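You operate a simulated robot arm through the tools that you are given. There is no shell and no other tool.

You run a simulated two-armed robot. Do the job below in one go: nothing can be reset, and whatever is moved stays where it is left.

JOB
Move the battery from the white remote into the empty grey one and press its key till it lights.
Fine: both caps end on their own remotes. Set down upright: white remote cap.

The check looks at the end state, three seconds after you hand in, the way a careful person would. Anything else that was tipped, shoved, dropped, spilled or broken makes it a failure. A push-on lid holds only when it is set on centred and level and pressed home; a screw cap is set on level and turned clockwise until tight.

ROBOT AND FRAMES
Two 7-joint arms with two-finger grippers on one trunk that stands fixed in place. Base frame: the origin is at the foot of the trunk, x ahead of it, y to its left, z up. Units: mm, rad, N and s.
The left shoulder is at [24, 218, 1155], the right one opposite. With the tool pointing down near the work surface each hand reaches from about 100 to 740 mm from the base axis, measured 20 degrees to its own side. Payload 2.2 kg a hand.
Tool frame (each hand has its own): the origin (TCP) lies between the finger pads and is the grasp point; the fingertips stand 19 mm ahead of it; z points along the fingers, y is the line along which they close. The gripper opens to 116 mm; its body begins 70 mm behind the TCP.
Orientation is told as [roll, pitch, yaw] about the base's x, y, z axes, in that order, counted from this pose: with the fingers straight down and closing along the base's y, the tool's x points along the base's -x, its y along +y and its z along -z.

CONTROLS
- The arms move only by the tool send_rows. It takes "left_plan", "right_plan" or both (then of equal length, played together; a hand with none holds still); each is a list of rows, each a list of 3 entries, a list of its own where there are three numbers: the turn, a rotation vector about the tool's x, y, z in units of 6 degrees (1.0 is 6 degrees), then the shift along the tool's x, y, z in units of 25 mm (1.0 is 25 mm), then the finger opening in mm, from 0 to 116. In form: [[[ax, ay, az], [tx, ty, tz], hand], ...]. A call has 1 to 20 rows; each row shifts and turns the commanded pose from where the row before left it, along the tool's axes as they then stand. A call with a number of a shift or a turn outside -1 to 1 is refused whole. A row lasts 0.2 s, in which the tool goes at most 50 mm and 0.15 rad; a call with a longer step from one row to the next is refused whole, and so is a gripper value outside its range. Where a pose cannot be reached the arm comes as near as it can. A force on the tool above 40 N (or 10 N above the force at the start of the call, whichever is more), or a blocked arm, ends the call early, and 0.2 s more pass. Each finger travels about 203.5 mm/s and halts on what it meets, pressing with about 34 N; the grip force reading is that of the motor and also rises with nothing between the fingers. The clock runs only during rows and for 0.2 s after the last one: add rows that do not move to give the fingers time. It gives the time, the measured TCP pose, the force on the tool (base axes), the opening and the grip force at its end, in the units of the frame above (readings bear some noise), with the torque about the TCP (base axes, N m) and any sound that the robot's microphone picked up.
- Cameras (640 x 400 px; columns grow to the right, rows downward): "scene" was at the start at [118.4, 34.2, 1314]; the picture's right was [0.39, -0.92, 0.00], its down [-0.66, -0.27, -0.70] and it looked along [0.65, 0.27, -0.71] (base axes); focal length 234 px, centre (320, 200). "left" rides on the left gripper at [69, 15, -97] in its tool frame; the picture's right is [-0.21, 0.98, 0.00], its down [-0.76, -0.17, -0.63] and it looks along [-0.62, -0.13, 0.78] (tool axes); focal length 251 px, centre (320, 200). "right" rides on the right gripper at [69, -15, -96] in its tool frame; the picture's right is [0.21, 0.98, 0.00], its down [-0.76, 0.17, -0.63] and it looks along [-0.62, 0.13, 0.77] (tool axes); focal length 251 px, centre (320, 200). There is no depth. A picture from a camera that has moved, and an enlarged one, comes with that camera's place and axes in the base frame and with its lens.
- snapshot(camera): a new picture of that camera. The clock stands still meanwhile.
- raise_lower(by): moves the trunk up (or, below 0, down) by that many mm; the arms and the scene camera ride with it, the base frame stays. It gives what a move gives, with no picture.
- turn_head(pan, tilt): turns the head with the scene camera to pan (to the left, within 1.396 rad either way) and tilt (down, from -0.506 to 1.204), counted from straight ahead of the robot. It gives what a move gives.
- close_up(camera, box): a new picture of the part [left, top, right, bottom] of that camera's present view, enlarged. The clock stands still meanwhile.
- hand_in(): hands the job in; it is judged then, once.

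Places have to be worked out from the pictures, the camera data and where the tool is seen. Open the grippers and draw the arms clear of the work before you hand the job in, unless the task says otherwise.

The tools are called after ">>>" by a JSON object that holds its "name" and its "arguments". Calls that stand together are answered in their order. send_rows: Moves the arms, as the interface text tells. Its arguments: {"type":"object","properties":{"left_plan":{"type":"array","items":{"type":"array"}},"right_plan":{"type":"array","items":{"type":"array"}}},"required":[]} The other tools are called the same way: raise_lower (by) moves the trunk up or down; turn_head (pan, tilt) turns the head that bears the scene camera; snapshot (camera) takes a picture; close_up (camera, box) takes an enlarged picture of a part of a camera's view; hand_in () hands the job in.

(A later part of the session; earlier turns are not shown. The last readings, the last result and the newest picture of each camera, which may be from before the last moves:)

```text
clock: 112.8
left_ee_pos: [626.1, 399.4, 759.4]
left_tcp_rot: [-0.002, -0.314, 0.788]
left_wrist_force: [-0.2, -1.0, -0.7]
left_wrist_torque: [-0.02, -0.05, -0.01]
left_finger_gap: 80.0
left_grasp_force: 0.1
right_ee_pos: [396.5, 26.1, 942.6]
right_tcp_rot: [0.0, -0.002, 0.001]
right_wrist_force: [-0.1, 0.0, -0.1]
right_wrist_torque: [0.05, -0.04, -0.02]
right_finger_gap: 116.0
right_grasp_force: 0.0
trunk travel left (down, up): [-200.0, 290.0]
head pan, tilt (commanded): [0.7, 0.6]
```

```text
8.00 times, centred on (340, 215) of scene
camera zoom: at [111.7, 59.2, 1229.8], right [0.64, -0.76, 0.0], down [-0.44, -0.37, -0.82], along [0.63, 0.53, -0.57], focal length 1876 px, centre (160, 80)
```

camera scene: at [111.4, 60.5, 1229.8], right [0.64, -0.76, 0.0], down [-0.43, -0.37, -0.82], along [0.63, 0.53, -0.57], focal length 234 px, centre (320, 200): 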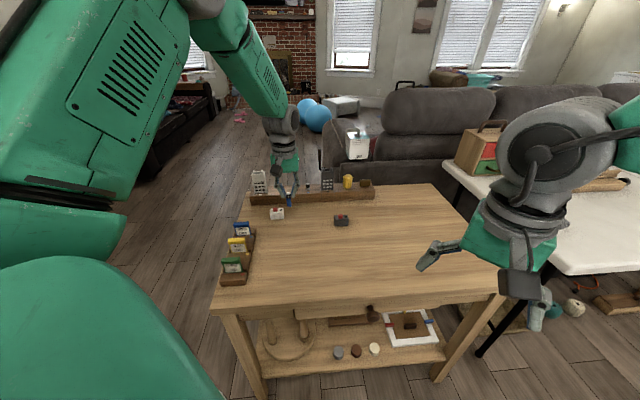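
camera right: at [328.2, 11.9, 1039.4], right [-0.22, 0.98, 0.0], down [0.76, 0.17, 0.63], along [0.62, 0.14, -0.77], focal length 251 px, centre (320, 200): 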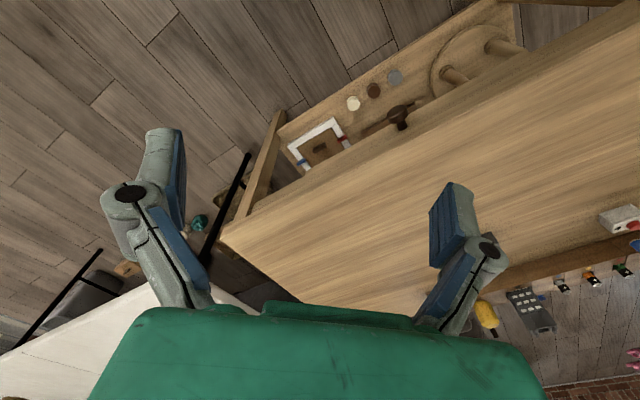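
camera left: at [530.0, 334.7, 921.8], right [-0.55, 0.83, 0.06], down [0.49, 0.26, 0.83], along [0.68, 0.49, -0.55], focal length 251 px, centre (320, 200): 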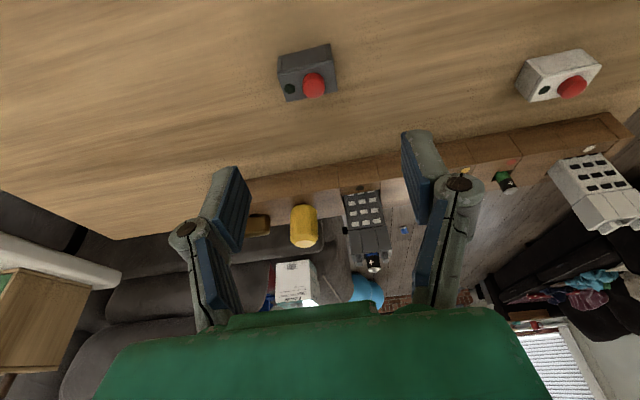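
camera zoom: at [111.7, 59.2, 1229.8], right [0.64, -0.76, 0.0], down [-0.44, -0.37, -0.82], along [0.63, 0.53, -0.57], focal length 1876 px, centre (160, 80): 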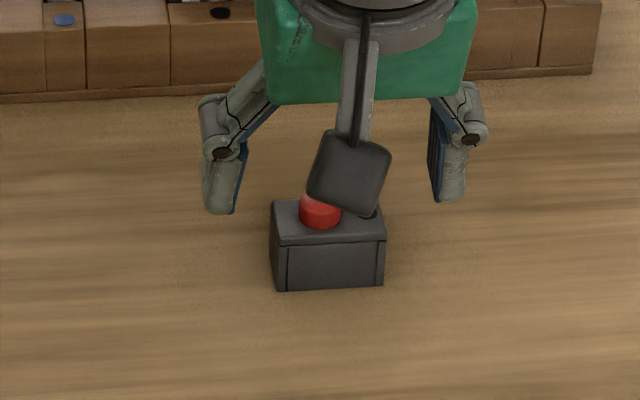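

The hand is centred (0.9 mm offset in width, which I'll trim). Descend 33 mm and close on the cap's sides.

>>> {"name": "send_rows", "arguments": {"left_plan": [[[0, 0, 0], [0.136, 0.034, 0.418], 80], [[0, 0, 0], [0.136, 0, 0.418], 70], [[0, 0, 0], [0.124, 0, 0.38], 60], [[0, 0, 0], [0, 0, 0], 52], [[0, 0, 0], [0, 0, 0], 52]]}}

>>> {"name": "close_up", "arguments": {"camera": "left", "box": [230, 100, 410, 240]}}

>>> {"name": "close_up", "arguments": {"camera": "scene", "box": [310, 190, 370, 240]}}

```text
clock: 114.0
left_ee_pos: [626.0, 400.5, 727.9]
left_tcp_rot: [-0.002, -0.314, 0.787]
left_wrist_force: [0.0, -0.4, 0.2]
left_wrist_torque: [-0.01, -0.01, 0.0]
left_finger_gap: 51.8
left_grasp_force: 0.0
right_ee_pos: [397.8, 26.6, 942.3]
right_tcp_rot: [-0.001, -0.003, 0.001]
right_wrist_force: [-0.2, 0.2, -0.4]
right_wrist_torque: [-0.02, 0.04, -0.02]
right_finger_gap: 115.9
right_grasp_force: 0.0
trunk travel left (down, up): [-200.0, 290.0]
head pan, tilt (commanded): [0.7, 0.6]
```

```text
2.86 times, centred on (320, 170) of left
camera zoom: at [548.3, 344.2, 798.1], right [-0.55, 0.83, 0.07], down [0.49, 0.25, 0.83], along [0.68, 0.49, -0.55], focal length 718 px, centre (320, 286)
```

zoom: 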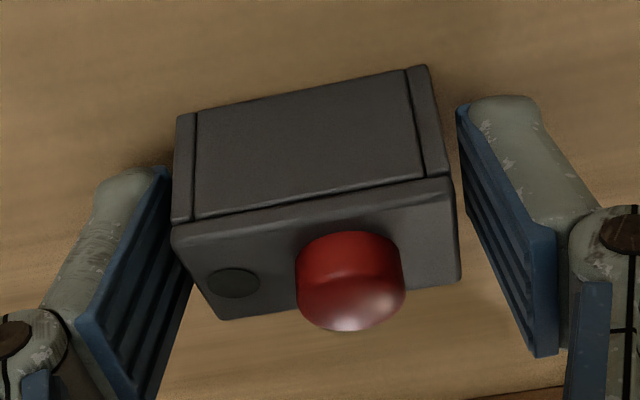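

```text
8.00 times, centred on (340, 215) of scene
camera zoom: at [112.2, 59.2, 1229.7], right [0.64, -0.76, 0.0], down [-0.44, -0.37, -0.82], along [0.63, 0.53, -0.57], focal length 1876 px, centre (160, 80)
```

zoom: 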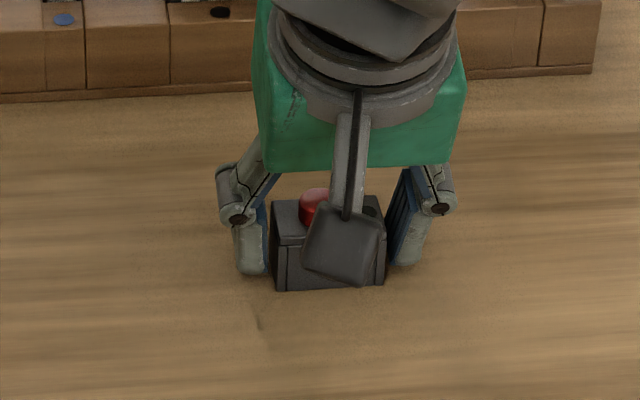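

Pads flank the cap nearly symmetrically. Close on it.

>>> {"name": "send_rows", "arguments": {"left_plan": [[[0, 0, 0], [0, 0, 0], 48], [[0, 0, 0], [0, 0, 0], 44], [[0, 0, 0], [0, 0, 0], 36], [[0, 0, 0], [0, 0, 0], 20], [[0, 0, 0], [0, 0, 0], 0]]}}

>>> {"name": "close_up", "arguments": {"camera": "left", "box": [230, 100, 410, 240]}}

```text
clock: 115.2
left_ee_pos: [626.6, 400.7, 728.6]
left_tcp_rot: [-0.004, -0.314, 0.787]
left_wrist_force: [0.7, -0.2, 0.7]
left_wrist_torque: [0.0, 0.02, 0.04]
left_finger_gap: 45.4
left_grasp_force: 33.7
right_ee_pos: [397.9, 26.5, 942.4]
right_tcp_rot: [0.0, 0.0, 0.001]
right_wrist_force: [0.0, 1.2, -0.1]
right_wrist_torque: [0.01, -0.01, 0.01]
right_finger_gap: 116.2
right_grasp_force: 0.1
trunk travel left (down, up): [-200.0, 290.0]
head pan, tilt (commanded): [0.7, 0.6]
```

```text
2.86 times, centred on (320, 170) of left
camera zoom: at [548.3, 344.1, 798.2], right [-0.55, 0.83, 0.07], down [0.49, 0.25, 0.84], along [0.68, 0.49, -0.55], focal length 718 px, centre (320, 286)
```

zoom: 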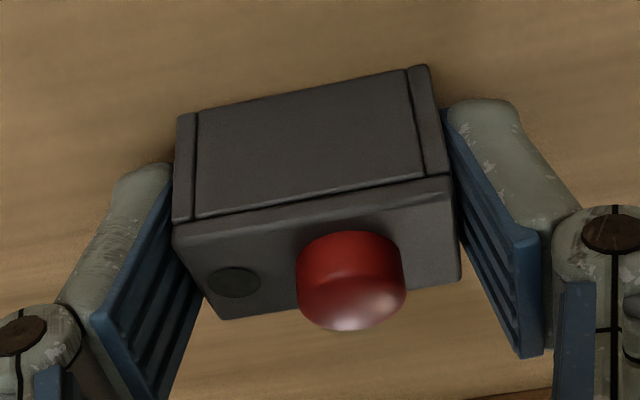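

Cap gripped level at 45.4 mm. Lift it 175 mm straight up, slowly at first.

>>> {"name": "send_rows", "arguments": {"left_plan": [[[0, 0, 0], [-0.06, 0, -0.19], 0], [[0, 0, 0], [-0.124, 0, -0.38], 0], [[0, 0, 0], [-0.3, 0, -0.92], 0], [[0, 0, 0], [-0.3, 0, -0.92], 0], [[0, 0, 0], [-0.3, 0, -0.92], 0], [[0, 0, 0], [-0.3, 0, -0.92], 0], [[0, 0, 0], [-0.3, 0, -0.92], 0], [[0, 0, 0], [-0.3, 0, -0.92], 0], [[0, 0, 0], [-0.18, 0, -0.56], 0], [[0, 0, 0], [0, 0, 0], 0]]}}

>>> {"name": "close_up", "arguments": {"camera": "scene", "box": [290, 130, 380, 220]}}

```text
clock: 117.5
left_ee_pos: [625.0, 401.0, 905.3]
left_tcp_rot: [0.0, -0.313, 0.787]
left_wrist_force: [0.5, 0.9, -1.2]
left_wrist_torque: [-0.02, 0.02, 0.01]
left_finger_gap: 45.1
left_grasp_force: 34.4
right_ee_pos: [397.8, 25.9, 941.9]
right_tcp_rot: [-0.001, -0.002, 0.002]
right_wrist_force: [0.0, 0.0, -0.2]
right_wrist_torque: [0.01, 0.0, 0.0]
right_finger_gap: 115.8
right_grasp_force: 0.0
trunk travel left (down, up): [-200.0, 290.0]
head pan, tilt (commanded): [0.7, 0.6]
```

```text
4.44 times, centred on (335, 175) of scene
camera zoom: at [111.9, 59.1, 1229.7], right [0.64, -0.76, 0.0], down [-0.44, -0.37, -0.82], along [0.63, 0.53, -0.57], focal length 1042 px, centre (253, 311)
```

zoom: 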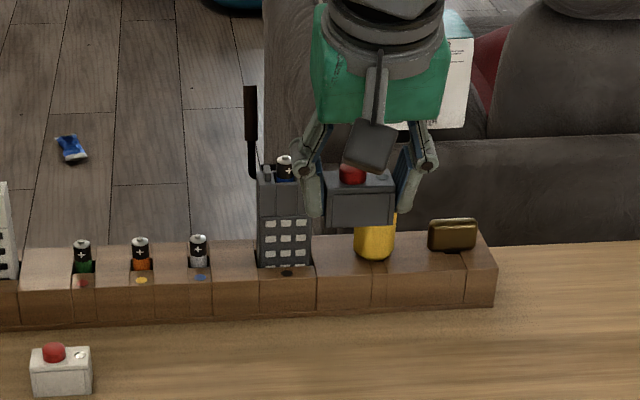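

Cap is level in hand. Travel toward the grey remote, stopping ~12 mm short for alignment.

>>> {"name": "send_rows", "arguments": {"left_plan": [[[0, 0, 0], [-0.751, 0.1455, 0.244], 0], [[0, 0, 0], [-0.751, 0.1455, 0.244], 0], [[0, 0, 0], [-0.751, 0.1455, 0.244], 0], [[0, 0, 0], [-0.751, 0.1455, 0.244], 0], [[0, 0, 0], [-0.751, 0.1455, 0.244], 0], [[0, 0, 0], [-0.751, 0.1455, 0.244], 0], [[0, 0, 0], [-0.751, 0.1455, 0.244], 0], [[0, 0, 0], [-0.751, 0.1455, 0.244], 0], [[0, 0, 0], [0, 0, 0], 0]]}}

>>> {"name": "close_up", "arguments": {"camera": "scene", "box": [312, 140, 352, 180]}}

>>> {"name": "snapshot", "arguments": {"camera": "left"}}

```text
clock: 119.5
left_ee_pos: [716.9, 534.9, 905.7]
left_tcp_rot: [-0.002, -0.315, 0.787]
left_wrist_force: [-0.1, 0.6, -0.2]
left_wrist_torque: [0.01, 0.0, -0.02]
left_finger_gap: 44.9
left_grasp_force: 33.4
right_ee_pos: [397.5, 27.4, 943.5]
right_tcp_rot: [0.001, -0.002, 0.002]
right_wrist_force: [-0.5, -0.4, 0.0]
right_wrist_torque: [0.01, 0.0, -0.01]
right_finger_gap: 116.0
right_grasp_force: 0.0
trunk travel left (down, up): [-200.0, 290.0]
head pan, tilt (commanded): [0.7, 0.6]
```

```text
10.00 times, centred on (332, 160) of scene
camera zoom: at [112.0, 60.7, 1229.7], right [0.64, -0.76, 0.0], down [-0.44, -0.37, -0.82], along [0.63, 0.53, -0.57], focal length 2345 px, centre (200, 600)
```

zoom: 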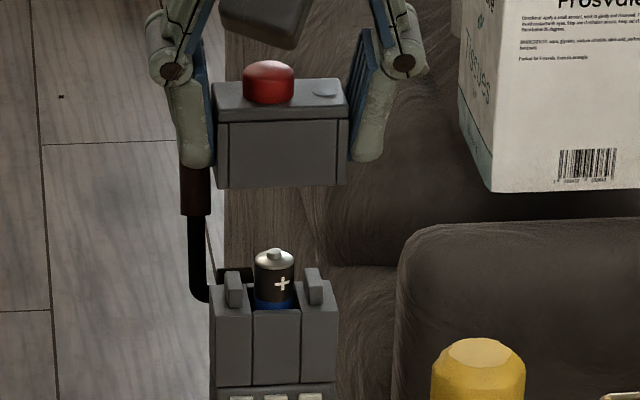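

```text
taken
camera left: at [638.9, 477.9, 974.6], right [-0.55, 0.83, 0.06], down [0.49, 0.25, 0.84], along [0.68, 0.49, -0.55], focal length 251 px, centre (320, 200)
```

left: 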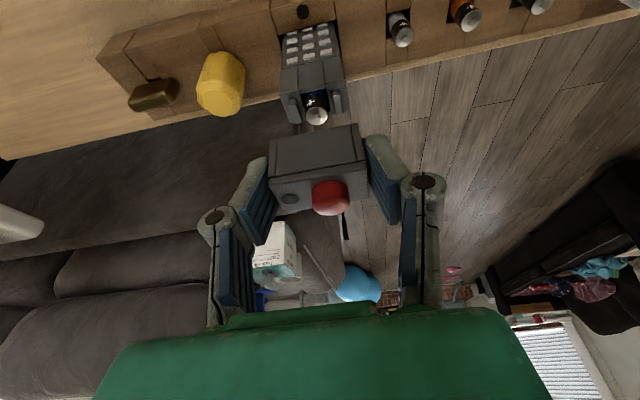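

Column alignment in the scene view predicts only ~0.7 mm sideways error. Zoom the hand camera to compute the in/out alignment.

>>> {"name": "close_up", "arguments": {"camera": "left", "box": [255, 60, 375, 160]}}

```text
4.00 times, centred on (315, 110) of left
camera zoom: at [638.9, 477.9, 974.6], right [-0.55, 0.83, 0.06], down [0.49, 0.25, 0.84], along [0.68, 0.49, -0.55], focal length 1006 px, centre (340, 560)
```

zoom: 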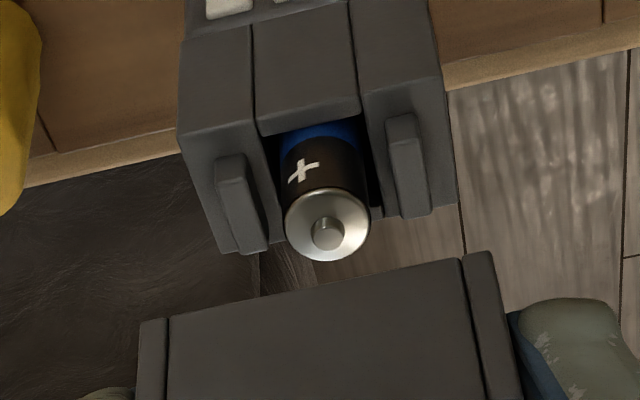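

Needed shift is ~12.2 mm outward. I'll move outward first, then lower 25 mm (cap rim still ~9 mm above the battery tip) and compare again.

>>> {"name": "send_rows", "arguments": {"left_plan": [[[0, 0, 0], [-0.232, 0, 0.075], 0], [[0, 0, 0], [-0.232, 0, 0.075], 0], [[0, 0, 0], [0.155, 0, 0.476], 0], [[0, 0, 0], [0.155, 0, 0.476], 0], [[0, 0, 0], [0, 0, 0], 0]]}}

>>> {"name": "close_up", "arguments": {"camera": "scene", "box": [316, 145, 346, 175]}}

>>> {"name": "close_up", "arguments": {"camera": "left", "box": [255, 60, 375, 160]}}

```text
clock: 120.7
left_ee_pos: [726.7, 543.7, 879.5]
left_tcp_rot: [-0.004, -0.314, 0.785]
left_wrist_force: [0.9, -0.1, -0.3]
left_wrist_torque: [0.01, 0.03, 0.0]
left_finger_gap: 45.1
left_grasp_force: 34.1
right_ee_pos: [396.9, 26.0, 941.5]
right_tcp_rot: [0.0, -0.003, 0.001]
right_wrist_force: [-0.1, -0.7, -0.1]
right_wrist_torque: [0.0, 0.02, 0.03]
right_finger_gap: 116.0
right_grasp_force: 0.1
trunk travel left (down, up): [-200.0, 290.0]
head pan, tilt (commanded): [0.7, 0.6]
```

```text
13.33 times, centred on (331, 160) of scene
camera zoom: at [112.3, 60.5, 1229.7], right [0.64, -0.76, 0.0], down [-0.44, -0.37, -0.82], along [0.63, 0.53, -0.57], focal length 3127 px, centre (173, 733)
```

zoom: 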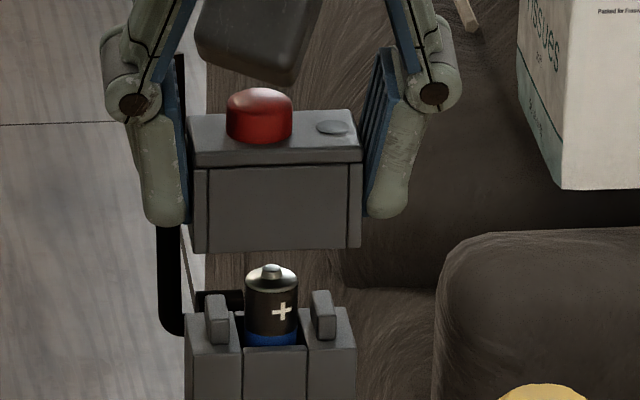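

```text
4.00 times, centred on (315, 110) of left
camera zoom: at [649.2, 487.1, 948.2], right [-0.55, 0.83, 0.06], down [0.49, 0.25, 0.84], along [0.68, 0.49, -0.55], focal length 1006 px, centre (340, 560)
```

zoom: 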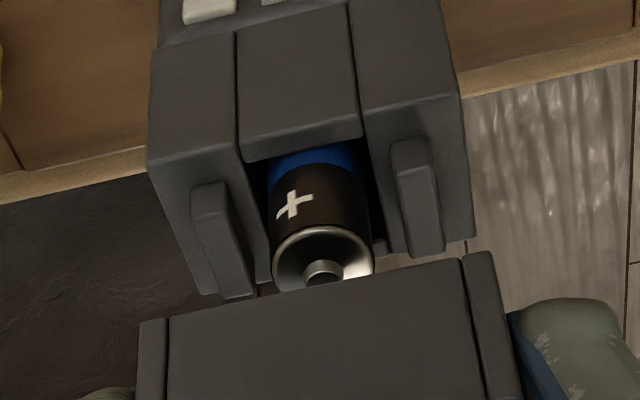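

Estimates say the cap is ~2 mm too far outward. Correct that plus a slight leftward trim, and lower 10 mm with force watch.

>>> {"name": "send_rows", "arguments": {"left_plan": [[[0, 0, 0], [0.076, 0.016, -0.025], 0], [[0, 0, 0], [0.025, 0, 0.076], 0], [[0, 0, 0], [0.025, 0, 0.076], 0], [[0, 0, 0], [0.025, 0, 0.076], 0], [[0, 0, 0], [0.025, 0, 0.076], 0], [[0, 0, 0], [0.025, 0, 0.076], 0], [[0, 0, 0], [0, 0, 0], 0]]}}

>>> {"name": "close_up", "arguments": {"camera": "scene", "box": [316, 145, 346, 175]}}

>>> {"name": "close_up", "arguments": {"camera": "left", "box": [255, 60, 375, 160]}}

```text
clock: 122.2
left_ee_pos: [726.5, 541.1, 867.4]
left_tcp_rot: [-0.002, -0.313, 0.787]
left_wrist_force: [-0.6, -0.6, 0.5]
left_wrist_torque: [0.0, 0.0, 0.03]
left_finger_gap: 45.3
left_grasp_force: 34.3
right_ee_pos: [398.3, 26.4, 941.1]
right_tcp_rot: [0.0, -0.001, 0.002]
right_wrist_force: [-0.5, -0.9, 0.7]
right_wrist_torque: [0.04, 0.03, -0.02]
right_finger_gap: 116.1
right_grasp_force: 0.1
trunk travel left (down, up): [-200.0, 290.0]
head pan, tilt (commanded): [0.7, 0.6]
```

```text
13.33 times, centred on (331, 160) of scene
camera zoom: at [112.4, 60.4, 1229.6], right [0.64, -0.76, 0.0], down [-0.44, -0.37, -0.82], along [0.63, 0.53, -0.57], focal length 3127 px, centre (173, 733)
```

zoom: 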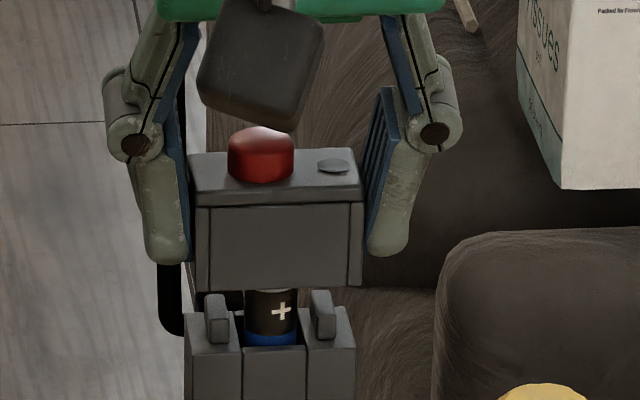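

```text
4.00 times, centred on (315, 110) of left
camera zoom: at [647.8, 485.1, 937.9], right [-0.55, 0.83, 0.07], down [0.49, 0.25, 0.83], along [0.68, 0.49, -0.55], focal length 1006 px, centre (340, 560)
```

zoom: 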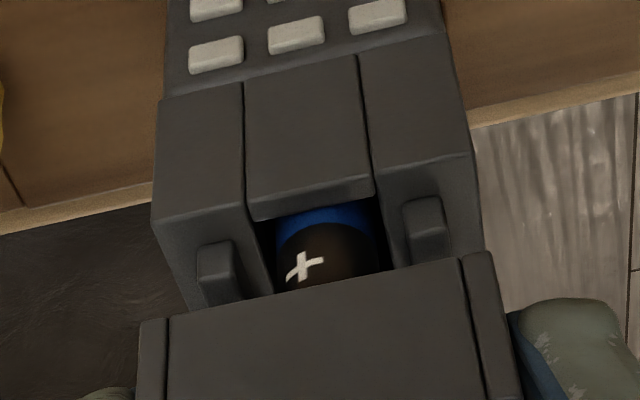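

No contact; both views now suggest ~1.2 mm left and ~1.3 mm inward. Apply and lower 6 mm, then recheck with tighter zooms.

>>> {"name": "send_rows", "arguments": {"left_plan": [[[0, 0, 0], [0.05, 0.048, -0.016], 0], [[0, 0, 0], [0.025, 0, 0.076], 0], [[0, 0, 0], [0.025, 0, 0.076], 0], [[0, 0, 0], [0.025, 0, 0.076], 0], [[0, 0, 0], [0, 0, 0], 0]]}}

>>> {"name": "close_up", "arguments": {"camera": "scene", "box": [320, 155, 342, 175]}}

>>> {"name": "close_up", "arguments": {"camera": "left", "box": [265, 80, 365, 160]}}

```text
clock: 123.5
left_ee_pos: [723.3, 542.4, 862.4]
left_tcp_rot: [-0.003, -0.313, 0.787]
left_wrist_force: [-0.3, -0.2, -0.2]
left_wrist_torque: [-0.03, 0.03, -0.01]
left_finger_gap: 45.2
left_grasp_force: 33.9
right_ee_pos: [397.9, 26.4, 942.8]
right_tcp_rot: [0.001, -0.002, 0.003]
right_wrist_force: [0.4, 0.0, 0.4]
right_wrist_torque: [0.02, 0.0, 0.04]
right_finger_gap: 116.1
right_grasp_force: 0.0
trunk travel left (down, up): [-200.0, 290.0]
head pan, tilt (commanded): [0.7, 0.6]
```

```text
16.00 times, centred on (331, 165) of scene
camera zoom: at [112.4, 60.4, 1229.6], right [0.64, -0.76, 0.0], down [-0.44, -0.37, -0.82], along [0.63, 0.53, -0.57], focal length 3752 px, centre (144, 760)
```

zoom: 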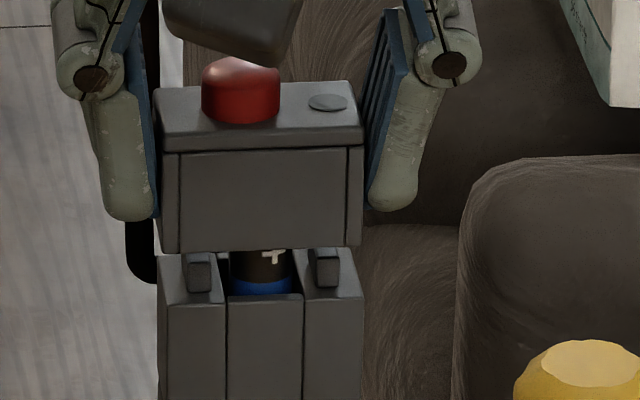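

```text
5.00 times, centred on (315, 120) of left
camera zoom: at [645.7, 485.7, 932.7], right [-0.55, 0.83, 0.07], down [0.49, 0.25, 0.83], along [0.68, 0.49, -0.55], focal length 1257 px, centre (345, 600)
```

zoom: 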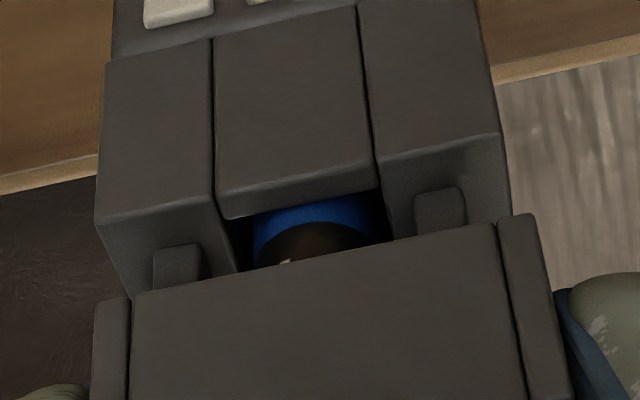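

Alignment looks within ~0.5 mm now. Tiny 0.5 mm trim right, then lower ~7 mm in small steps so prongs and battery enter the cap.

>>> {"name": "send_rows", "arguments": {"left_plan": [[[0, 0, 0], [0, -0.02, 0], 0], [[0, 0, 0], [0.0125, 0, 0.038], 0], [[0, 0, 0], [0.0125, 0, 0.038], 0], [[0, 0, 0], [0.0125, 0, 0.038], 0], [[0, 0, 0], [0.0125, 0, 0.038], 0], [[0, 0, 0], [0.0125, 0, 0.038], 0], [[0, 0, 0], [0.0125, 0, 0.038], 0], [[0, 0, 0], [0, 0, 0], 0]]}}

>>> {"name": "close_up", "arguments": {"camera": "scene", "box": [320, 155, 342, 175]}}

>>> {"name": "close_up", "arguments": {"camera": "left", "box": [265, 80, 365, 160]}}

```text
clock: 125.2
left_ee_pos: [722.8, 542.2, 856.2]
left_tcp_rot: [-0.001, -0.311, 0.787]
left_wrist_force: [-0.4, -0.2, -0.2]
left_wrist_torque: [0.0, 0.03, 0.02]
left_finger_gap: 45.1
left_grasp_force: 34.3
right_ee_pos: [397.6, 26.1, 941.5]
right_tcp_rot: [-0.001, -0.001, 0.002]
right_wrist_force: [0.3, 1.1, 0.3]
right_wrist_torque: [0.0, -0.01, -0.01]
right_finger_gap: 116.0
right_grasp_force: 0.1
trunk travel left (down, up): [-200.0, 290.0]
head pan, tilt (commanded): [0.7, 0.6]
```

```text
16.00 times, centred on (331, 165) of scene
camera zoom: at [112.4, 60.4, 1229.6], right [0.64, -0.76, 0.0], down [-0.44, -0.37, -0.82], along [0.63, 0.53, -0.57], focal length 3752 px, centre (144, 760)
```

zoom: 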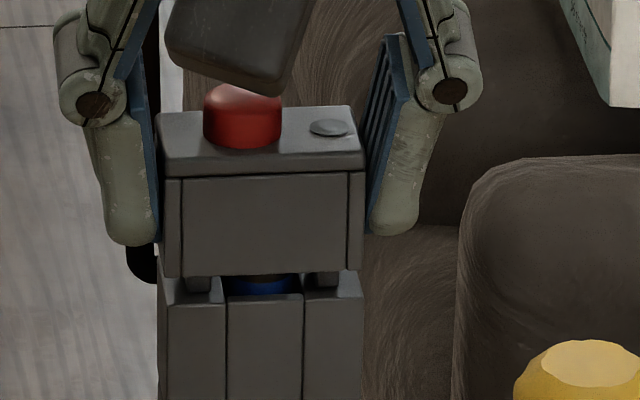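

```text
5.00 times, centred on (315, 120) of left
camera zoom: at [645.9, 485.2, 926.6], right [-0.55, 0.83, 0.06], down [0.49, 0.25, 0.83], along [0.68, 0.49, -0.55], focal length 1257 px, centre (345, 600)
```

zoom: 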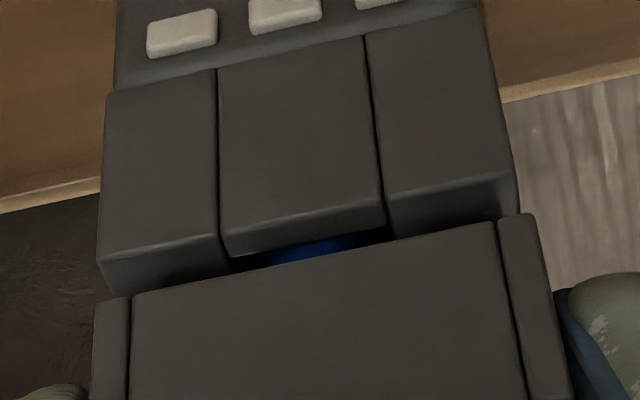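

Well aligned (<0.5 mm) and no resistance yet. Continue lowering 4 mm in small steps.

>>> {"name": "send_rows", "arguments": {"left_plan": [[[0, 0, 0], [0.0125, 0, 0.038], 0], [[0, 0, 0], [0.0125, 0, 0.038], 0], [[0, 0, 0], [0.0125, 0, 0.038], 0], [[0, 0, 0], [0.0125, 0, 0.038], 0], [[0, 0, 0], [0, 0, 0], 0]]}}

>>> {"name": "close_up", "arguments": {"camera": "scene", "box": [320, 155, 342, 175]}}

```text
clock: 126.5
left_ee_pos: [723.6, 541.4, 853.0]
left_tcp_rot: [-0.001, -0.313, 0.789]
left_wrist_force: [0.3, -0.1, 0.2]
left_wrist_torque: [0.0, -0.02, -0.01]
left_finger_gap: 45.1
left_grasp_force: 34.1
right_ee_pos: [397.1, 26.8, 942.5]
right_tcp_rot: [0.001, -0.002, 0.0]
right_wrist_force: [0.4, 0.0, -0.8]
right_wrist_torque: [-0.02, 0.0, 0.0]
right_finger_gap: 115.9
right_grasp_force: 0.1
trunk travel left (down, up): [-200.0, 290.0]
head pan, tilt (commanded): [0.7, 0.6]
```

```text
16.00 times, centred on (331, 165) of scene
camera zoom: at [112.4, 60.4, 1229.6], right [0.64, -0.76, 0.0], down [-0.44, -0.37, -0.82], along [0.63, 0.53, -0.57], focal length 3752 px, centre (144, 760)
```

zoom: 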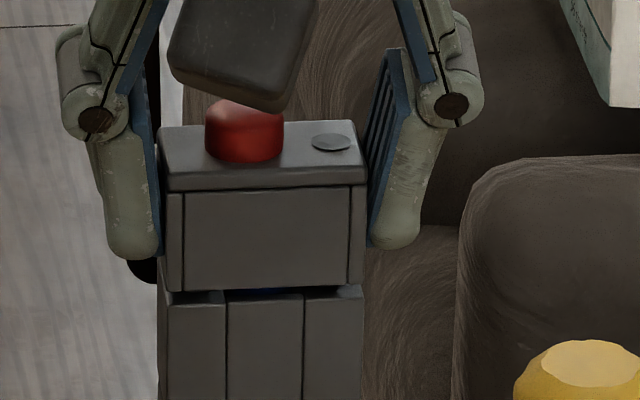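

About 3 mm from seated. Zooming on the seam to check lateral alignment of edges.

>>> {"name": "close_up", "arguments": {"camera": "scene", "box": [322, 164, 344, 178]}}

>>> {"name": "close_up", "arguments": {"camera": "left", "box": [265, 100, 365, 160]}}

```text
16.00 times, centred on (333, 171) of scene
camera zoom: at [112.4, 60.4, 1229.6], right [0.64, -0.76, 0.0], down [-0.44, -0.37, -0.82], along [0.63, 0.53, -0.57], focal length 3752 px, centre (112, 664)
```

zoom: 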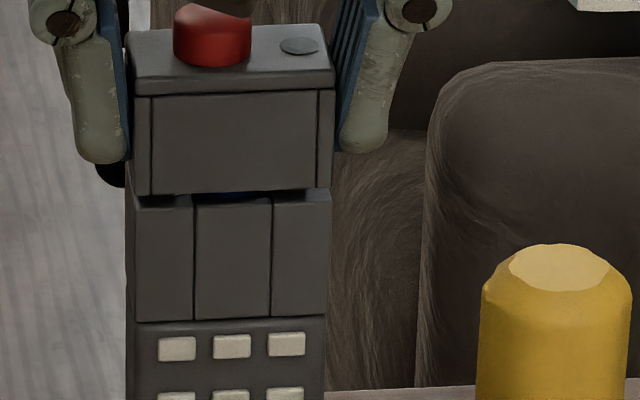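

```text
6.40 times, centred on (315, 130) of left
camera zoom: at [646.3, 485.0, 923.0], right [-0.55, 0.83, 0.07], down [0.49, 0.25, 0.83], along [0.68, 0.49, -0.55], focal length 1609 px, centre (352, 648)
```

zoom: 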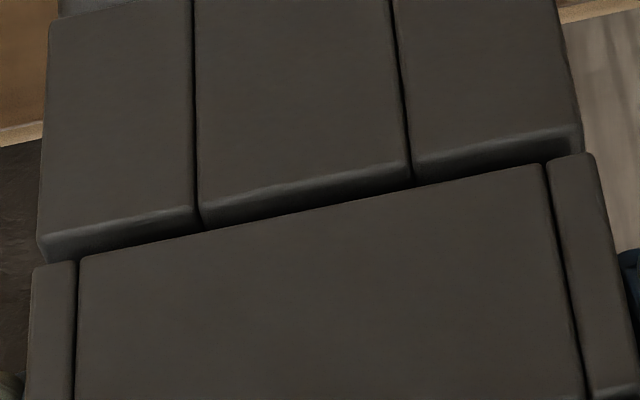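

Edges line up within ~0.5 mm. Press on downward in 1 mm steps to seat.

>>> {"name": "send_rows", "arguments": {"left_plan": [[[0, 0, 0], [0.0125, 0, 0.038], 0], [[0, 0, 0], [0.0125, 0, 0.038], 0], [[0, 0, 0], [0.0125, 0, 0.038], 0], [[0, 0, 0], [0, 0, 0], 0]]}}

>>> {"name": "close_up", "arguments": {"camera": "scene", "box": [322, 164, 344, 178]}}

```text
clock: 127.5
left_ee_pos: [724.7, 541.9, 849.5]
left_tcp_rot: [-0.002, -0.312, 0.787]
left_wrist_force: [0.2, -0.7, -0.3]
left_wrist_torque: [0.0, -0.03, 0.0]
left_finger_gap: 45.2
left_grasp_force: 34.2
right_ee_pos: [396.5, 25.7, 941.5]
right_tcp_rot: [-0.001, -0.002, 0.001]
right_wrist_force: [0.3, 0.5, -0.4]
right_wrist_torque: [-0.01, 0.03, 0.01]
right_finger_gap: 116.1
right_grasp_force: 0.0
trunk travel left (down, up): [-200.0, 290.0]
head pan, tilt (commanded): [0.7, 0.6]
```

```text
16.00 times, centred on (333, 171) of scene
camera zoom: at [112.4, 60.4, 1229.6], right [0.64, -0.76, 0.0], down [-0.44, -0.37, -0.82], along [0.63, 0.53, -0.57], focal length 3752 px, centre (112, 664)
```

zoom: 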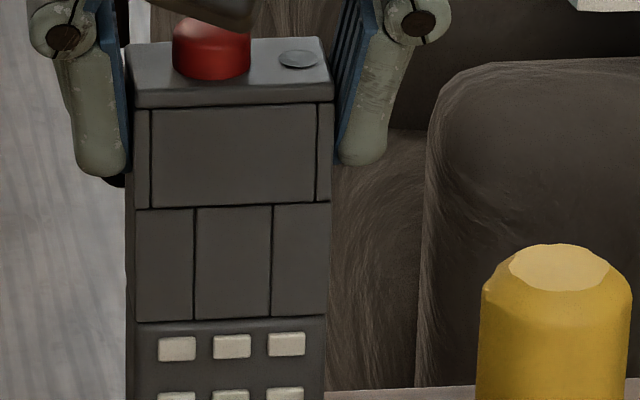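

The seam has closed. Now press it home, adding small steps until a firm force reads.

>>> {"name": "send_rows", "arguments": {"left_plan": [[[0, 0, 0], [0.01, 0, 0.03], 0], [[0, 0, 0], [0.01, 0, 0.03], 0], [[0, 0, 0], [0.01, 0, 0.03], 0], [[0, 0, 0], [0, 0, 0], 0]]}}

```text
clock: 128.4
left_ee_pos: [723.4, 542.1, 849.4]
left_tcp_rot: [-0.001, -0.315, 0.789]
left_wrist_force: [0.2, 0.7, 6.3]
left_wrist_torque: [0.07, -0.02, 0.01]
left_finger_gap: 45.0
left_grasp_force: 33.9
right_ee_pos: [397.4, 26.5, 941.3]
right_tcp_rot: [0.0, -0.001, 0.002]
right_wrist_force: [0.0, 0.6, 0.2]
right_wrist_torque: [0.0, 0.02, -0.01]
right_finger_gap: 116.0
right_grasp_force: 0.0
trunk travel left (down, up): [-200.0, 290.0]
head pan, tilt (commanded): [0.7, 0.6]
```

6 N so far; keep pressing.

>>> {"name": "send_rows", "arguments": {"left_plan": [[[0, 0, 0], [0.01, 0, 0.03], 0], [[0, 0, 0], [0.01, 0, 0.03], 0], [[0, 0, 0], [0.01, 0, 0.03], 0], [[0, 0, 0], [0, 0, 0], 0]]}}

>>> {"name": "close_up", "arguments": {"camera": "scene", "box": [322, 164, 344, 178]}}

>>> {"name": "close_up", "arguments": {"camera": "left", "box": [240, 80, 400, 210]}}

```text
clock: 129.4
left_ee_pos: [723.5, 540.2, 849.4]
left_tcp_rot: [-0.004, -0.32, 0.786]
left_wrist_force: [1.6, 2.3, 21.4]
left_wrist_torque: [0.17, -0.04, -0.02]
left_finger_gap: 45.3
left_grasp_force: 33.9
right_ee_pos: [397.1, 24.8, 942.6]
right_tcp_rot: [0.001, -0.003, 0.002]
right_wrist_force: [0.3, -0.4, 0.2]
right_wrist_torque: [0.0, 0.01, -0.02]
right_finger_gap: 116.0
right_grasp_force: 0.1
trunk travel left (down, up): [-200.0, 290.0]
head pan, tilt (commanded): [0.7, 0.6]
```

```text
16.00 times, centred on (333, 171) of scene
camera zoom: at [108.8, 57.6, 1230.3], right [0.64, -0.76, 0.0], down [-0.43, -0.36, -0.82], along [0.63, 0.53, -0.57], focal length 3752 px, centre (112, 664)
```

zoom: 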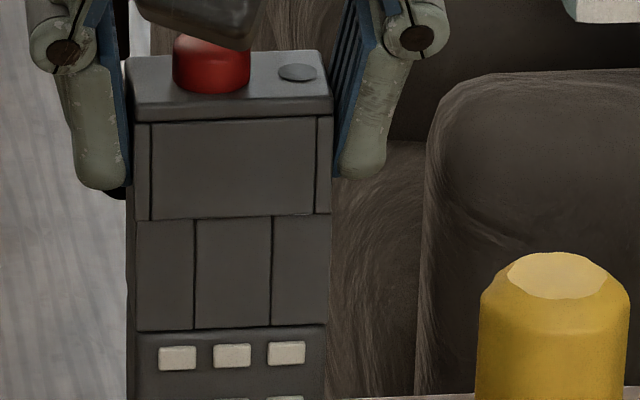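

```text
3.08 times, centred on (320, 145) of left
camera zoom: at [644.9, 484.2, 918.4], right [-0.55, 0.83, 0.06], down [0.48, 0.25, 0.84], along [0.68, 0.49, -0.54], focal length 774 px, centre (320, 369)
```

zoom: 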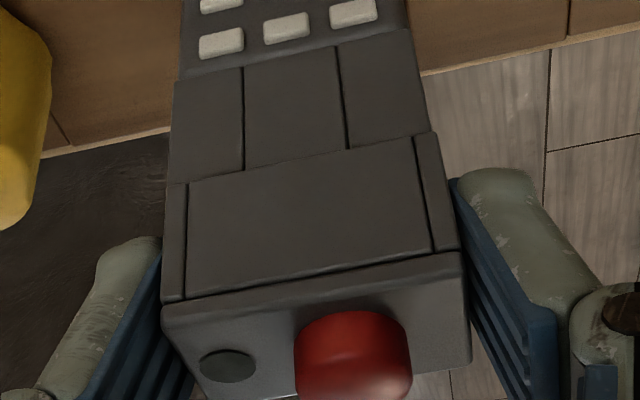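

21 N and a tight, level seam. One more firm push, then back off the over-travel to zero force before opening.

>>> {"name": "send_rows", "arguments": {"left_plan": [[[0, 0, 0], [0.0125, 0, 0.038], 0], [[0, 0, 0], [0, 0, 0], 0]]}}

>>> {"name": "send_rows", "arguments": {"left_plan": [[[0, 0, 0], [-0.025, 0, -0.076], 0], [[0, 0, 0], [-0.025, 0, -0.076], 0], [[0, 0, 0], [-0.015, 0, -0.046], 0], [[0, 0, 0], [0, 0, 0], 0]]}}

```text
clock: 130.1
left_ee_pos: [724.6, 541.0, 850.3]
left_tcp_rot: [-0.005, -0.319, 0.787]
left_wrist_force: [1.6, 3.8, 25.8]
left_wrist_torque: [0.34, -0.18, -0.01]
left_finger_gap: 45.3
left_grasp_force: 34.0
right_ee_pos: [397.0, 25.7, 942.9]
right_tcp_rot: [0.003, -0.004, 0.002]
right_wrist_force: [0.3, 0.6, 0.7]
right_wrist_torque: [-0.01, -0.03, 0.0]
right_finger_gap: 115.8
right_grasp_force: 0.1
trunk travel left (down, up): [-200.0, 290.0]
head pan, tilt (commanded): [0.7, 0.6]
```

```text
clock: 131.1
left_ee_pos: [724.4, 542.6, 849.2]
left_tcp_rot: [0.0, -0.311, 0.788]
left_wrist_force: [1.7, -1.7, 8.3]
left_wrist_torque: [-0.04, -0.18, 0.0]
left_finger_gap: 45.1
left_grasp_force: 33.9
right_ee_pos: [396.5, 25.6, 942.2]
right_tcp_rot: [0.0, -0.001, 0.002]
right_wrist_force: [0.3, 0.7, 0.0]
right_wrist_torque: [-0.02, -0.01, 0.02]
right_finger_gap: 116.0
right_grasp_force: 0.0
trunk travel left (down, up): [-200.0, 290.0]
head pan, tilt (commanded): [0.7, 0.6]
```

Residual 8 N; back off another 0.8 mm and open the fingers, then rise.

>>> {"name": "send_rows", "arguments": {"left_plan": [[[0, 0, 0], [-0.01, 0, -0.03], 0], [[0, 0, 0], [0, 0, 0], 46], [[0, 0, 0], [0, 0, 0], 50], [[0, 0, 0], [0, 0, 0], 60], [[0, 0, 0], [-0.06, 0, -0.19], 64], [[0, 0, 0], [-0.124, 0, -0.38], 64], [[0, 0, 0], [-0.25, 0, -0.76], 64], [[0, 0, 0], [-0.25, 0, -0.76], 64], [[0, 0, 0], [0, 0, 0], 64]]}}

>>> {"name": "close_up", "arguments": {"camera": "scene", "box": [318, 155, 348, 185]}}

>>> {"name": "close_up", "arguments": {"camera": "left", "box": [250, 30, 390, 140]}}

```text
clock: 133.1
left_ee_pos: [726.1, 541.6, 905.5]
left_tcp_rot: [0.0, -0.313, 0.785]
left_wrist_force: [0.2, -0.3, 0.0]
left_wrist_torque: [0.03, 0.0, 0.02]
left_finger_gap: 64.1
left_grasp_force: 0.1
right_ee_pos: [397.1, 26.5, 942.1]
right_tcp_rot: [-0.001, -0.002, 0.002]
right_wrist_force: [0.0, 0.0, -0.4]
right_wrist_torque: [-0.03, -0.03, -0.01]
right_finger_gap: 115.9
right_grasp_force: 0.0
trunk travel left (down, up): [-200.0, 290.0]
head pan, tilt (commanded): [0.7, 0.6]
```

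```text
13.33 times, centred on (333, 170) of scene
camera zoom: at [112.5, 60.3, 1229.6], right [0.64, -0.76, 0.0], down [-0.44, -0.37, -0.82], along [0.63, 0.53, -0.57], focal length 3127 px, centre (147, 600)
```

zoom: 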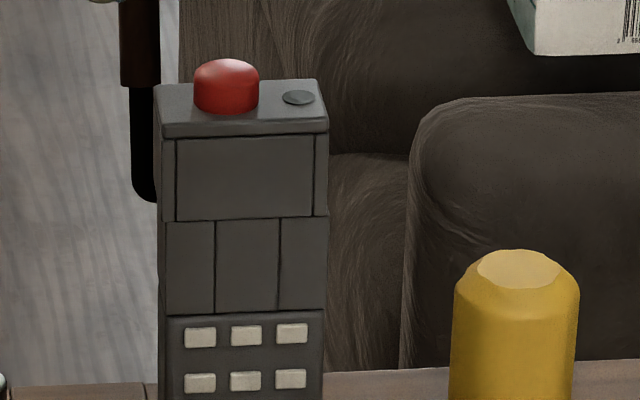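

```text
3.64 times, centred on (320, 85) of left
camera zoom: at [646.4, 484.8, 975.4], right [-0.55, 0.83, 0.07], down [0.49, 0.25, 0.83], along [0.68, 0.49, -0.55], focal length 914 px, centre (320, 618)
```

zoom: 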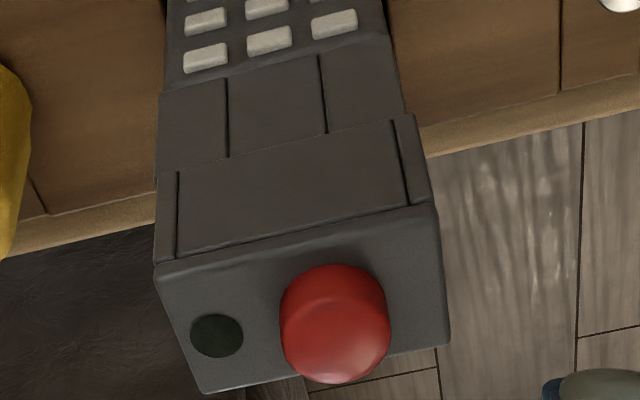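

Cap is seated square with its key and lamp. Now close the fingers and position the fingertips' lower edge over the red key (≈ +2.7 mm out, +5 mm left of the TCP).

>>> {"name": "send_rows", "arguments": {"left_plan": [[[0, 0, 0], [0, 0, 0], 40], [[0, 0, 0], [-0.12, 0.102, 0.039], 20], [[0, 0, 0], [-0.12, 0.102, 0.039], 0], [[0, 0, 0], [0, 0, 0], 0], [[0, 0, 0], [0.062, 0, 0.19], 0], [[0, 0, 0], [0.062, 0, 0.19], 0], [[0, 0, 0], [0, 0, 0], 0]]}}

>>> {"name": "close_up", "arguments": {"camera": "scene", "box": [318, 150, 348, 180]}}

>>> {"name": "close_up", "arguments": {"camera": "left", "box": [250, 60, 390, 200]}}

```text
clock: 134.7
left_ee_pos: [725.1, 549.0, 894.4]
left_tcp_rot: [0.0, -0.312, 0.786]
left_wrist_force: [0.0, -0.6, 0.2]
left_wrist_torque: [0.0, 0.01, 0.0]
left_finger_gap: 0.0
left_grasp_force: 28.1
right_ee_pos: [397.3, 26.8, 941.1]
right_tcp_rot: [0.0, -0.002, 0.001]
right_wrist_force: [0.3, -0.6, 0.6]
right_wrist_torque: [0.0, 0.01, 0.01]
right_finger_gap: 116.1
right_grasp_force: 0.1
trunk travel left (down, up): [-200.0, 290.0]
head pan, tilt (commanded): [0.7, 0.6]
```

```text
13.33 times, centred on (333, 165) of scene
camera zoom: at [112.3, 60.4, 1229.6], right [0.64, -0.76, 0.0], down [-0.44, -0.37, -0.82], along [0.63, 0.53, -0.57], focal length 3127 px, centre (147, 667)
```

zoom: 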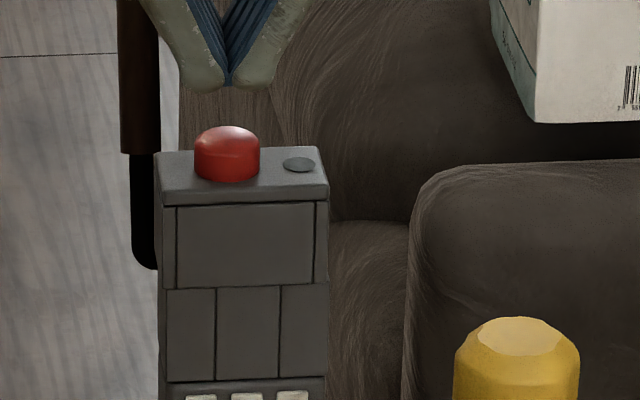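

```text
2.86 times, centred on (320, 130) of left
camera zoom: at [647.3, 493.3, 964.4], right [-0.55, 0.83, 0.07], down [0.49, 0.25, 0.83], along [0.68, 0.49, -0.55], focal length 718 px, centre (320, 400)
```

zoom: 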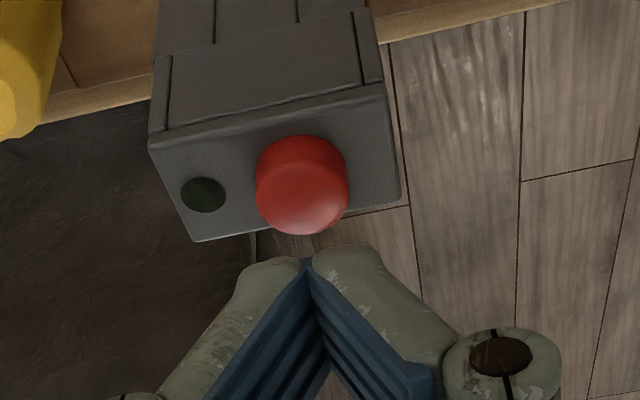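

Fingertips are right above the key. Lower ~10 mm, then press in small steps.

>>> {"name": "send_rows", "arguments": {"left_plan": [[[0, 0, 0], [0.05, 0, 0.152], 0], [[0, 0, 0], [0.05, 0, 0.152], 0], [[0, 0, 0], [0.0125, 0, 0.038], 0], [[0, 0, 0], [0.0125, 0, 0.038], 0], [[0, 0, 0], [0.0125, 0, 0.038], 0], [[0, 0, 0], [0, 0, 0], 0]]}}

>>> {"name": "close_up", "arguments": {"camera": "scene", "box": [318, 150, 348, 180]}}

```text
clock: 136.1
left_ee_pos: [725.2, 551.4, 884.9]
left_tcp_rot: [-0.003, -0.314, 0.787]
left_wrist_force: [0.7, 0.9, -0.1]
left_wrist_torque: [0.03, 0.0, 0.01]
left_finger_gap: 0.0
left_grasp_force: 28.6
right_ee_pos: [397.6, 27.3, 941.0]
right_tcp_rot: [0.0, -0.003, 0.001]
right_wrist_force: [0.3, -0.2, 1.0]
right_wrist_torque: [0.01, 0.02, 0.0]
right_finger_gap: 115.9
right_grasp_force: 0.0
trunk travel left (down, up): [-200.0, 290.0]
head pan, tilt (commanded): [0.7, 0.6]
```

```text
13.33 times, centred on (333, 165) of scene
camera zoom: at [112.3, 60.4, 1229.7], right [0.64, -0.76, 0.0], down [-0.44, -0.37, -0.82], along [0.63, 0.53, -0.57], focal length 3127 px, centre (147, 667)
```

zoom: 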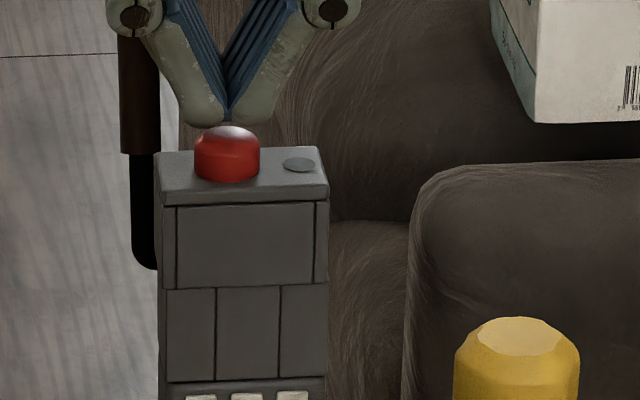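

Tips are just over the key. Press down in 1 mm steps, watching force and lamp.

>>> {"name": "send_rows", "arguments": {"left_plan": [[[0, 0, 0], [0.0125, 0, 0.038], 0], [[0, 0, 0], [0.0125, 0, 0.038], 0], [[0, 0, 0], [0.0125, 0, 0.038], 0], [[0, 0, 0], [0.0125, 0, 0.038], 0], [[0, 0, 0], [0, 0, 0], 0]]}}

>>> {"name": "close_up", "arguments": {"camera": "scene", "box": [318, 150, 348, 180]}}

>>> {"name": "close_up", "arguments": {"camera": "left", "box": [250, 60, 390, 200]}}

```text
clock: 137.2
left_ee_pos: [725.8, 549.4, 881.9]
left_tcp_rot: [-0.001, -0.312, 0.786]
left_wrist_force: [0.4, 0.5, 0.2]
left_wrist_torque: [-0.01, 0.0, -0.01]
left_finger_gap: 6.1
left_grasp_force: 28.7
right_ee_pos: [397.2, 27.2, 942.4]
right_tcp_rot: [0.001, -0.003, 0.002]
right_wrist_force: [0.3, 0.3, -1.1]
right_wrist_torque: [-0.01, 0.0, 0.0]
right_finger_gap: 116.2
right_grasp_force: 0.0
trunk travel left (down, up): [-200.0, 290.0]
head pan, tilt (commanded): [0.7, 0.6]
```

```text
13.33 times, centred on (333, 165) of scene
camera zoom: at [112.3, 60.4, 1229.7], right [0.64, -0.76, 0.0], down [-0.44, -0.37, -0.82], along [0.63, 0.53, -0.57], focal length 3127 px, centre (147, 667)
```

zoom: 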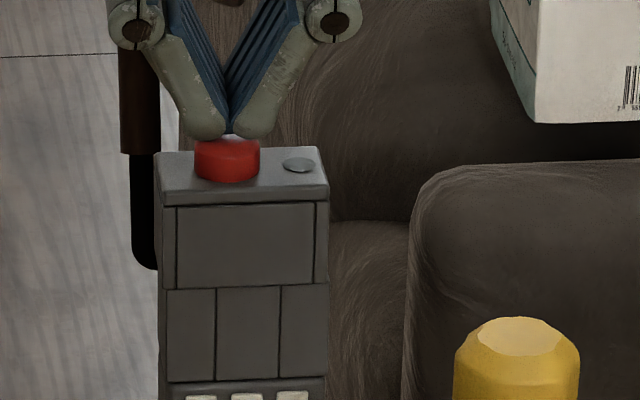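

```text
2.86 times, centred on (320, 130) of left
camera zoom: at [647.6, 493.0, 950.5], right [-0.55, 0.83, 0.06], down [0.49, 0.25, 0.84], along [0.68, 0.49, -0.55], focal length 718 px, centre (320, 400)
```

zoom: 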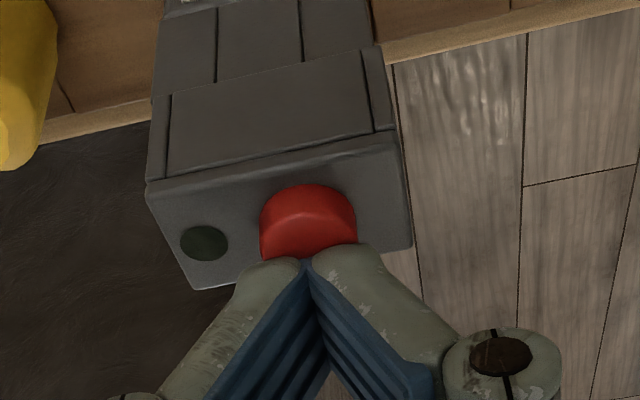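

The dome of the key is wedging between the two closed fingertips (gap 6 mm). I'll lift 5 mm and shift 6.5 mm right so a single fingertip bears on the key.

>>> {"name": "send_rows", "arguments": {"left_plan": [[[0, 0, 0], [-0.062, 0, -0.19], 0], [[0, 0, 0], [0, -0.13, 0], 0], [[0, 0, 0], [0, -0.13, 0], 0], [[0, 0, 0], [0.0375, 0, 0.114], 0], [[0, 0, 0], [0.0125, 0, 0.038], 0], [[0, 0, 0], [0.0125, 0, 0.038], 0], [[0, 0, 0], [0, 0, 0], 0]]}}

>>> {"name": "close_up", "arguments": {"camera": "scene", "box": [318, 150, 348, 180]}}

>>> {"name": "close_up", "arguments": {"camera": "left", "box": [250, 60, 390, 200]}}

```text
clock: 138.8
left_ee_pos: [730.8, 545.3, 881.1]
left_tcp_rot: [-0.001, -0.313, 0.787]
left_wrist_force: [0.4, -0.1, 0.2]
left_wrist_torque: [-0.01, -0.02, 0.0]
left_finger_gap: 0.0
left_grasp_force: 28.3
right_ee_pos: [398.0, 25.9, 941.8]
right_tcp_rot: [-0.001, -0.001, 0.002]
right_wrist_force: [-0.2, -0.4, 0.5]
right_wrist_torque: [0.01, 0.02, -0.01]
right_finger_gap: 116.2
right_grasp_force: 0.1
trunk travel left (down, up): [-200.0, 290.0]
head pan, tilt (commanded): [0.7, 0.6]
```

```text
13.33 times, centred on (333, 165) of scene
camera zoom: at [112.3, 60.4, 1229.7], right [0.64, -0.76, 0.0], down [-0.44, -0.37, -0.82], along [0.63, 0.53, -0.57], focal length 3127 px, centre (147, 667)
```

zoom: 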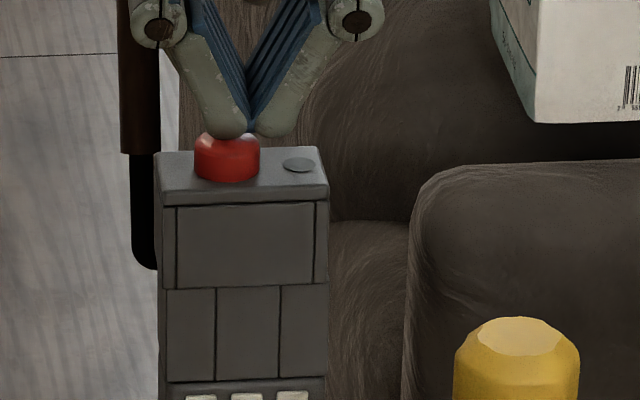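

```text
2.86 times, centred on (320, 130) of left
camera zoom: at [651.8, 488.8, 950.7], right [-0.55, 0.83, 0.06], down [0.49, 0.25, 0.83], along [0.68, 0.49, -0.55], focal length 718 px, centre (320, 400)
```

zoom: 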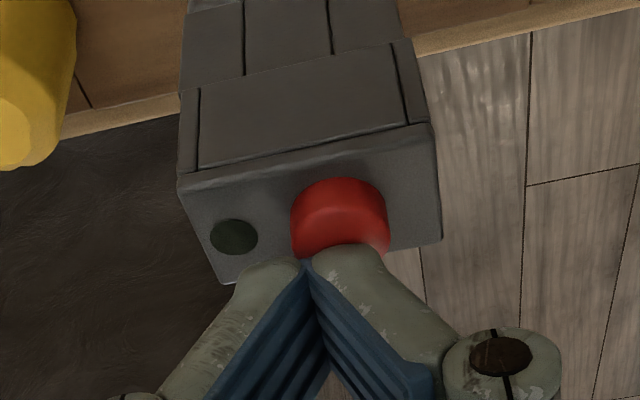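

The left fingertip alone is now over the key. Press further.

>>> {"name": "send_rows", "arguments": {"left_plan": [[[0, 0, 0], [0.0125, 0, 0.038], 0], [[0, 0, 0], [0.0125, 0, 0.038], 0], [[0, 0, 0], [0.0125, 0, 0.038], 0], [[0, 0, 0], [0, 0, 0], 0]]}}

>>> {"name": "close_up", "arguments": {"camera": "left", "box": [250, 60, 390, 200]}}

```text
clock: 139.8
left_ee_pos: [729.7, 545.8, 878.3]
left_tcp_rot: [-0.001, -0.315, 0.786]
left_wrist_force: [0.4, -0.2, 2.1]
left_wrist_torque: [-0.01, 0.0, 0.01]
left_finger_gap: 0.0
left_grasp_force: 28.8
right_ee_pos: [396.6, 25.9, 942.6]
right_tcp_rot: [0.001, 0.0, 0.002]
right_wrist_force: [0.0, 0.0, 0.4]
right_wrist_torque: [0.02, 0.0, -0.01]
right_finger_gap: 116.2
right_grasp_force: 0.0
trunk travel left (down, up): [-200.0, 290.0]
head pan, tilt (commanded): [0.7, 0.6]
heard: click
```

```text
2.86 times, centred on (320, 130) of left
camera zoom: at [651.5, 488.8, 947.6], right [-0.55, 0.83, 0.06], down [0.49, 0.25, 0.84], along [0.68, 0.49, -0.55], focal length 718 px, centre (320, 400)
```

zoom: 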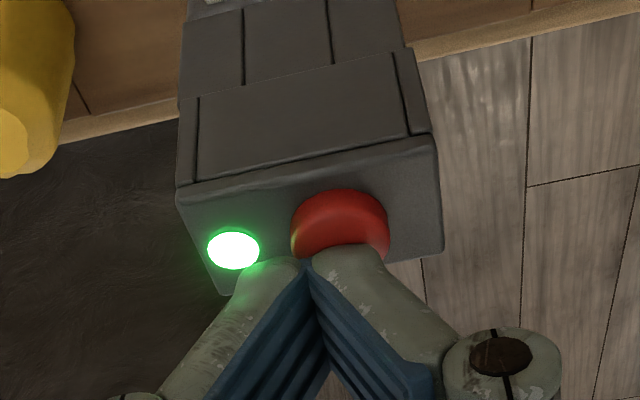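

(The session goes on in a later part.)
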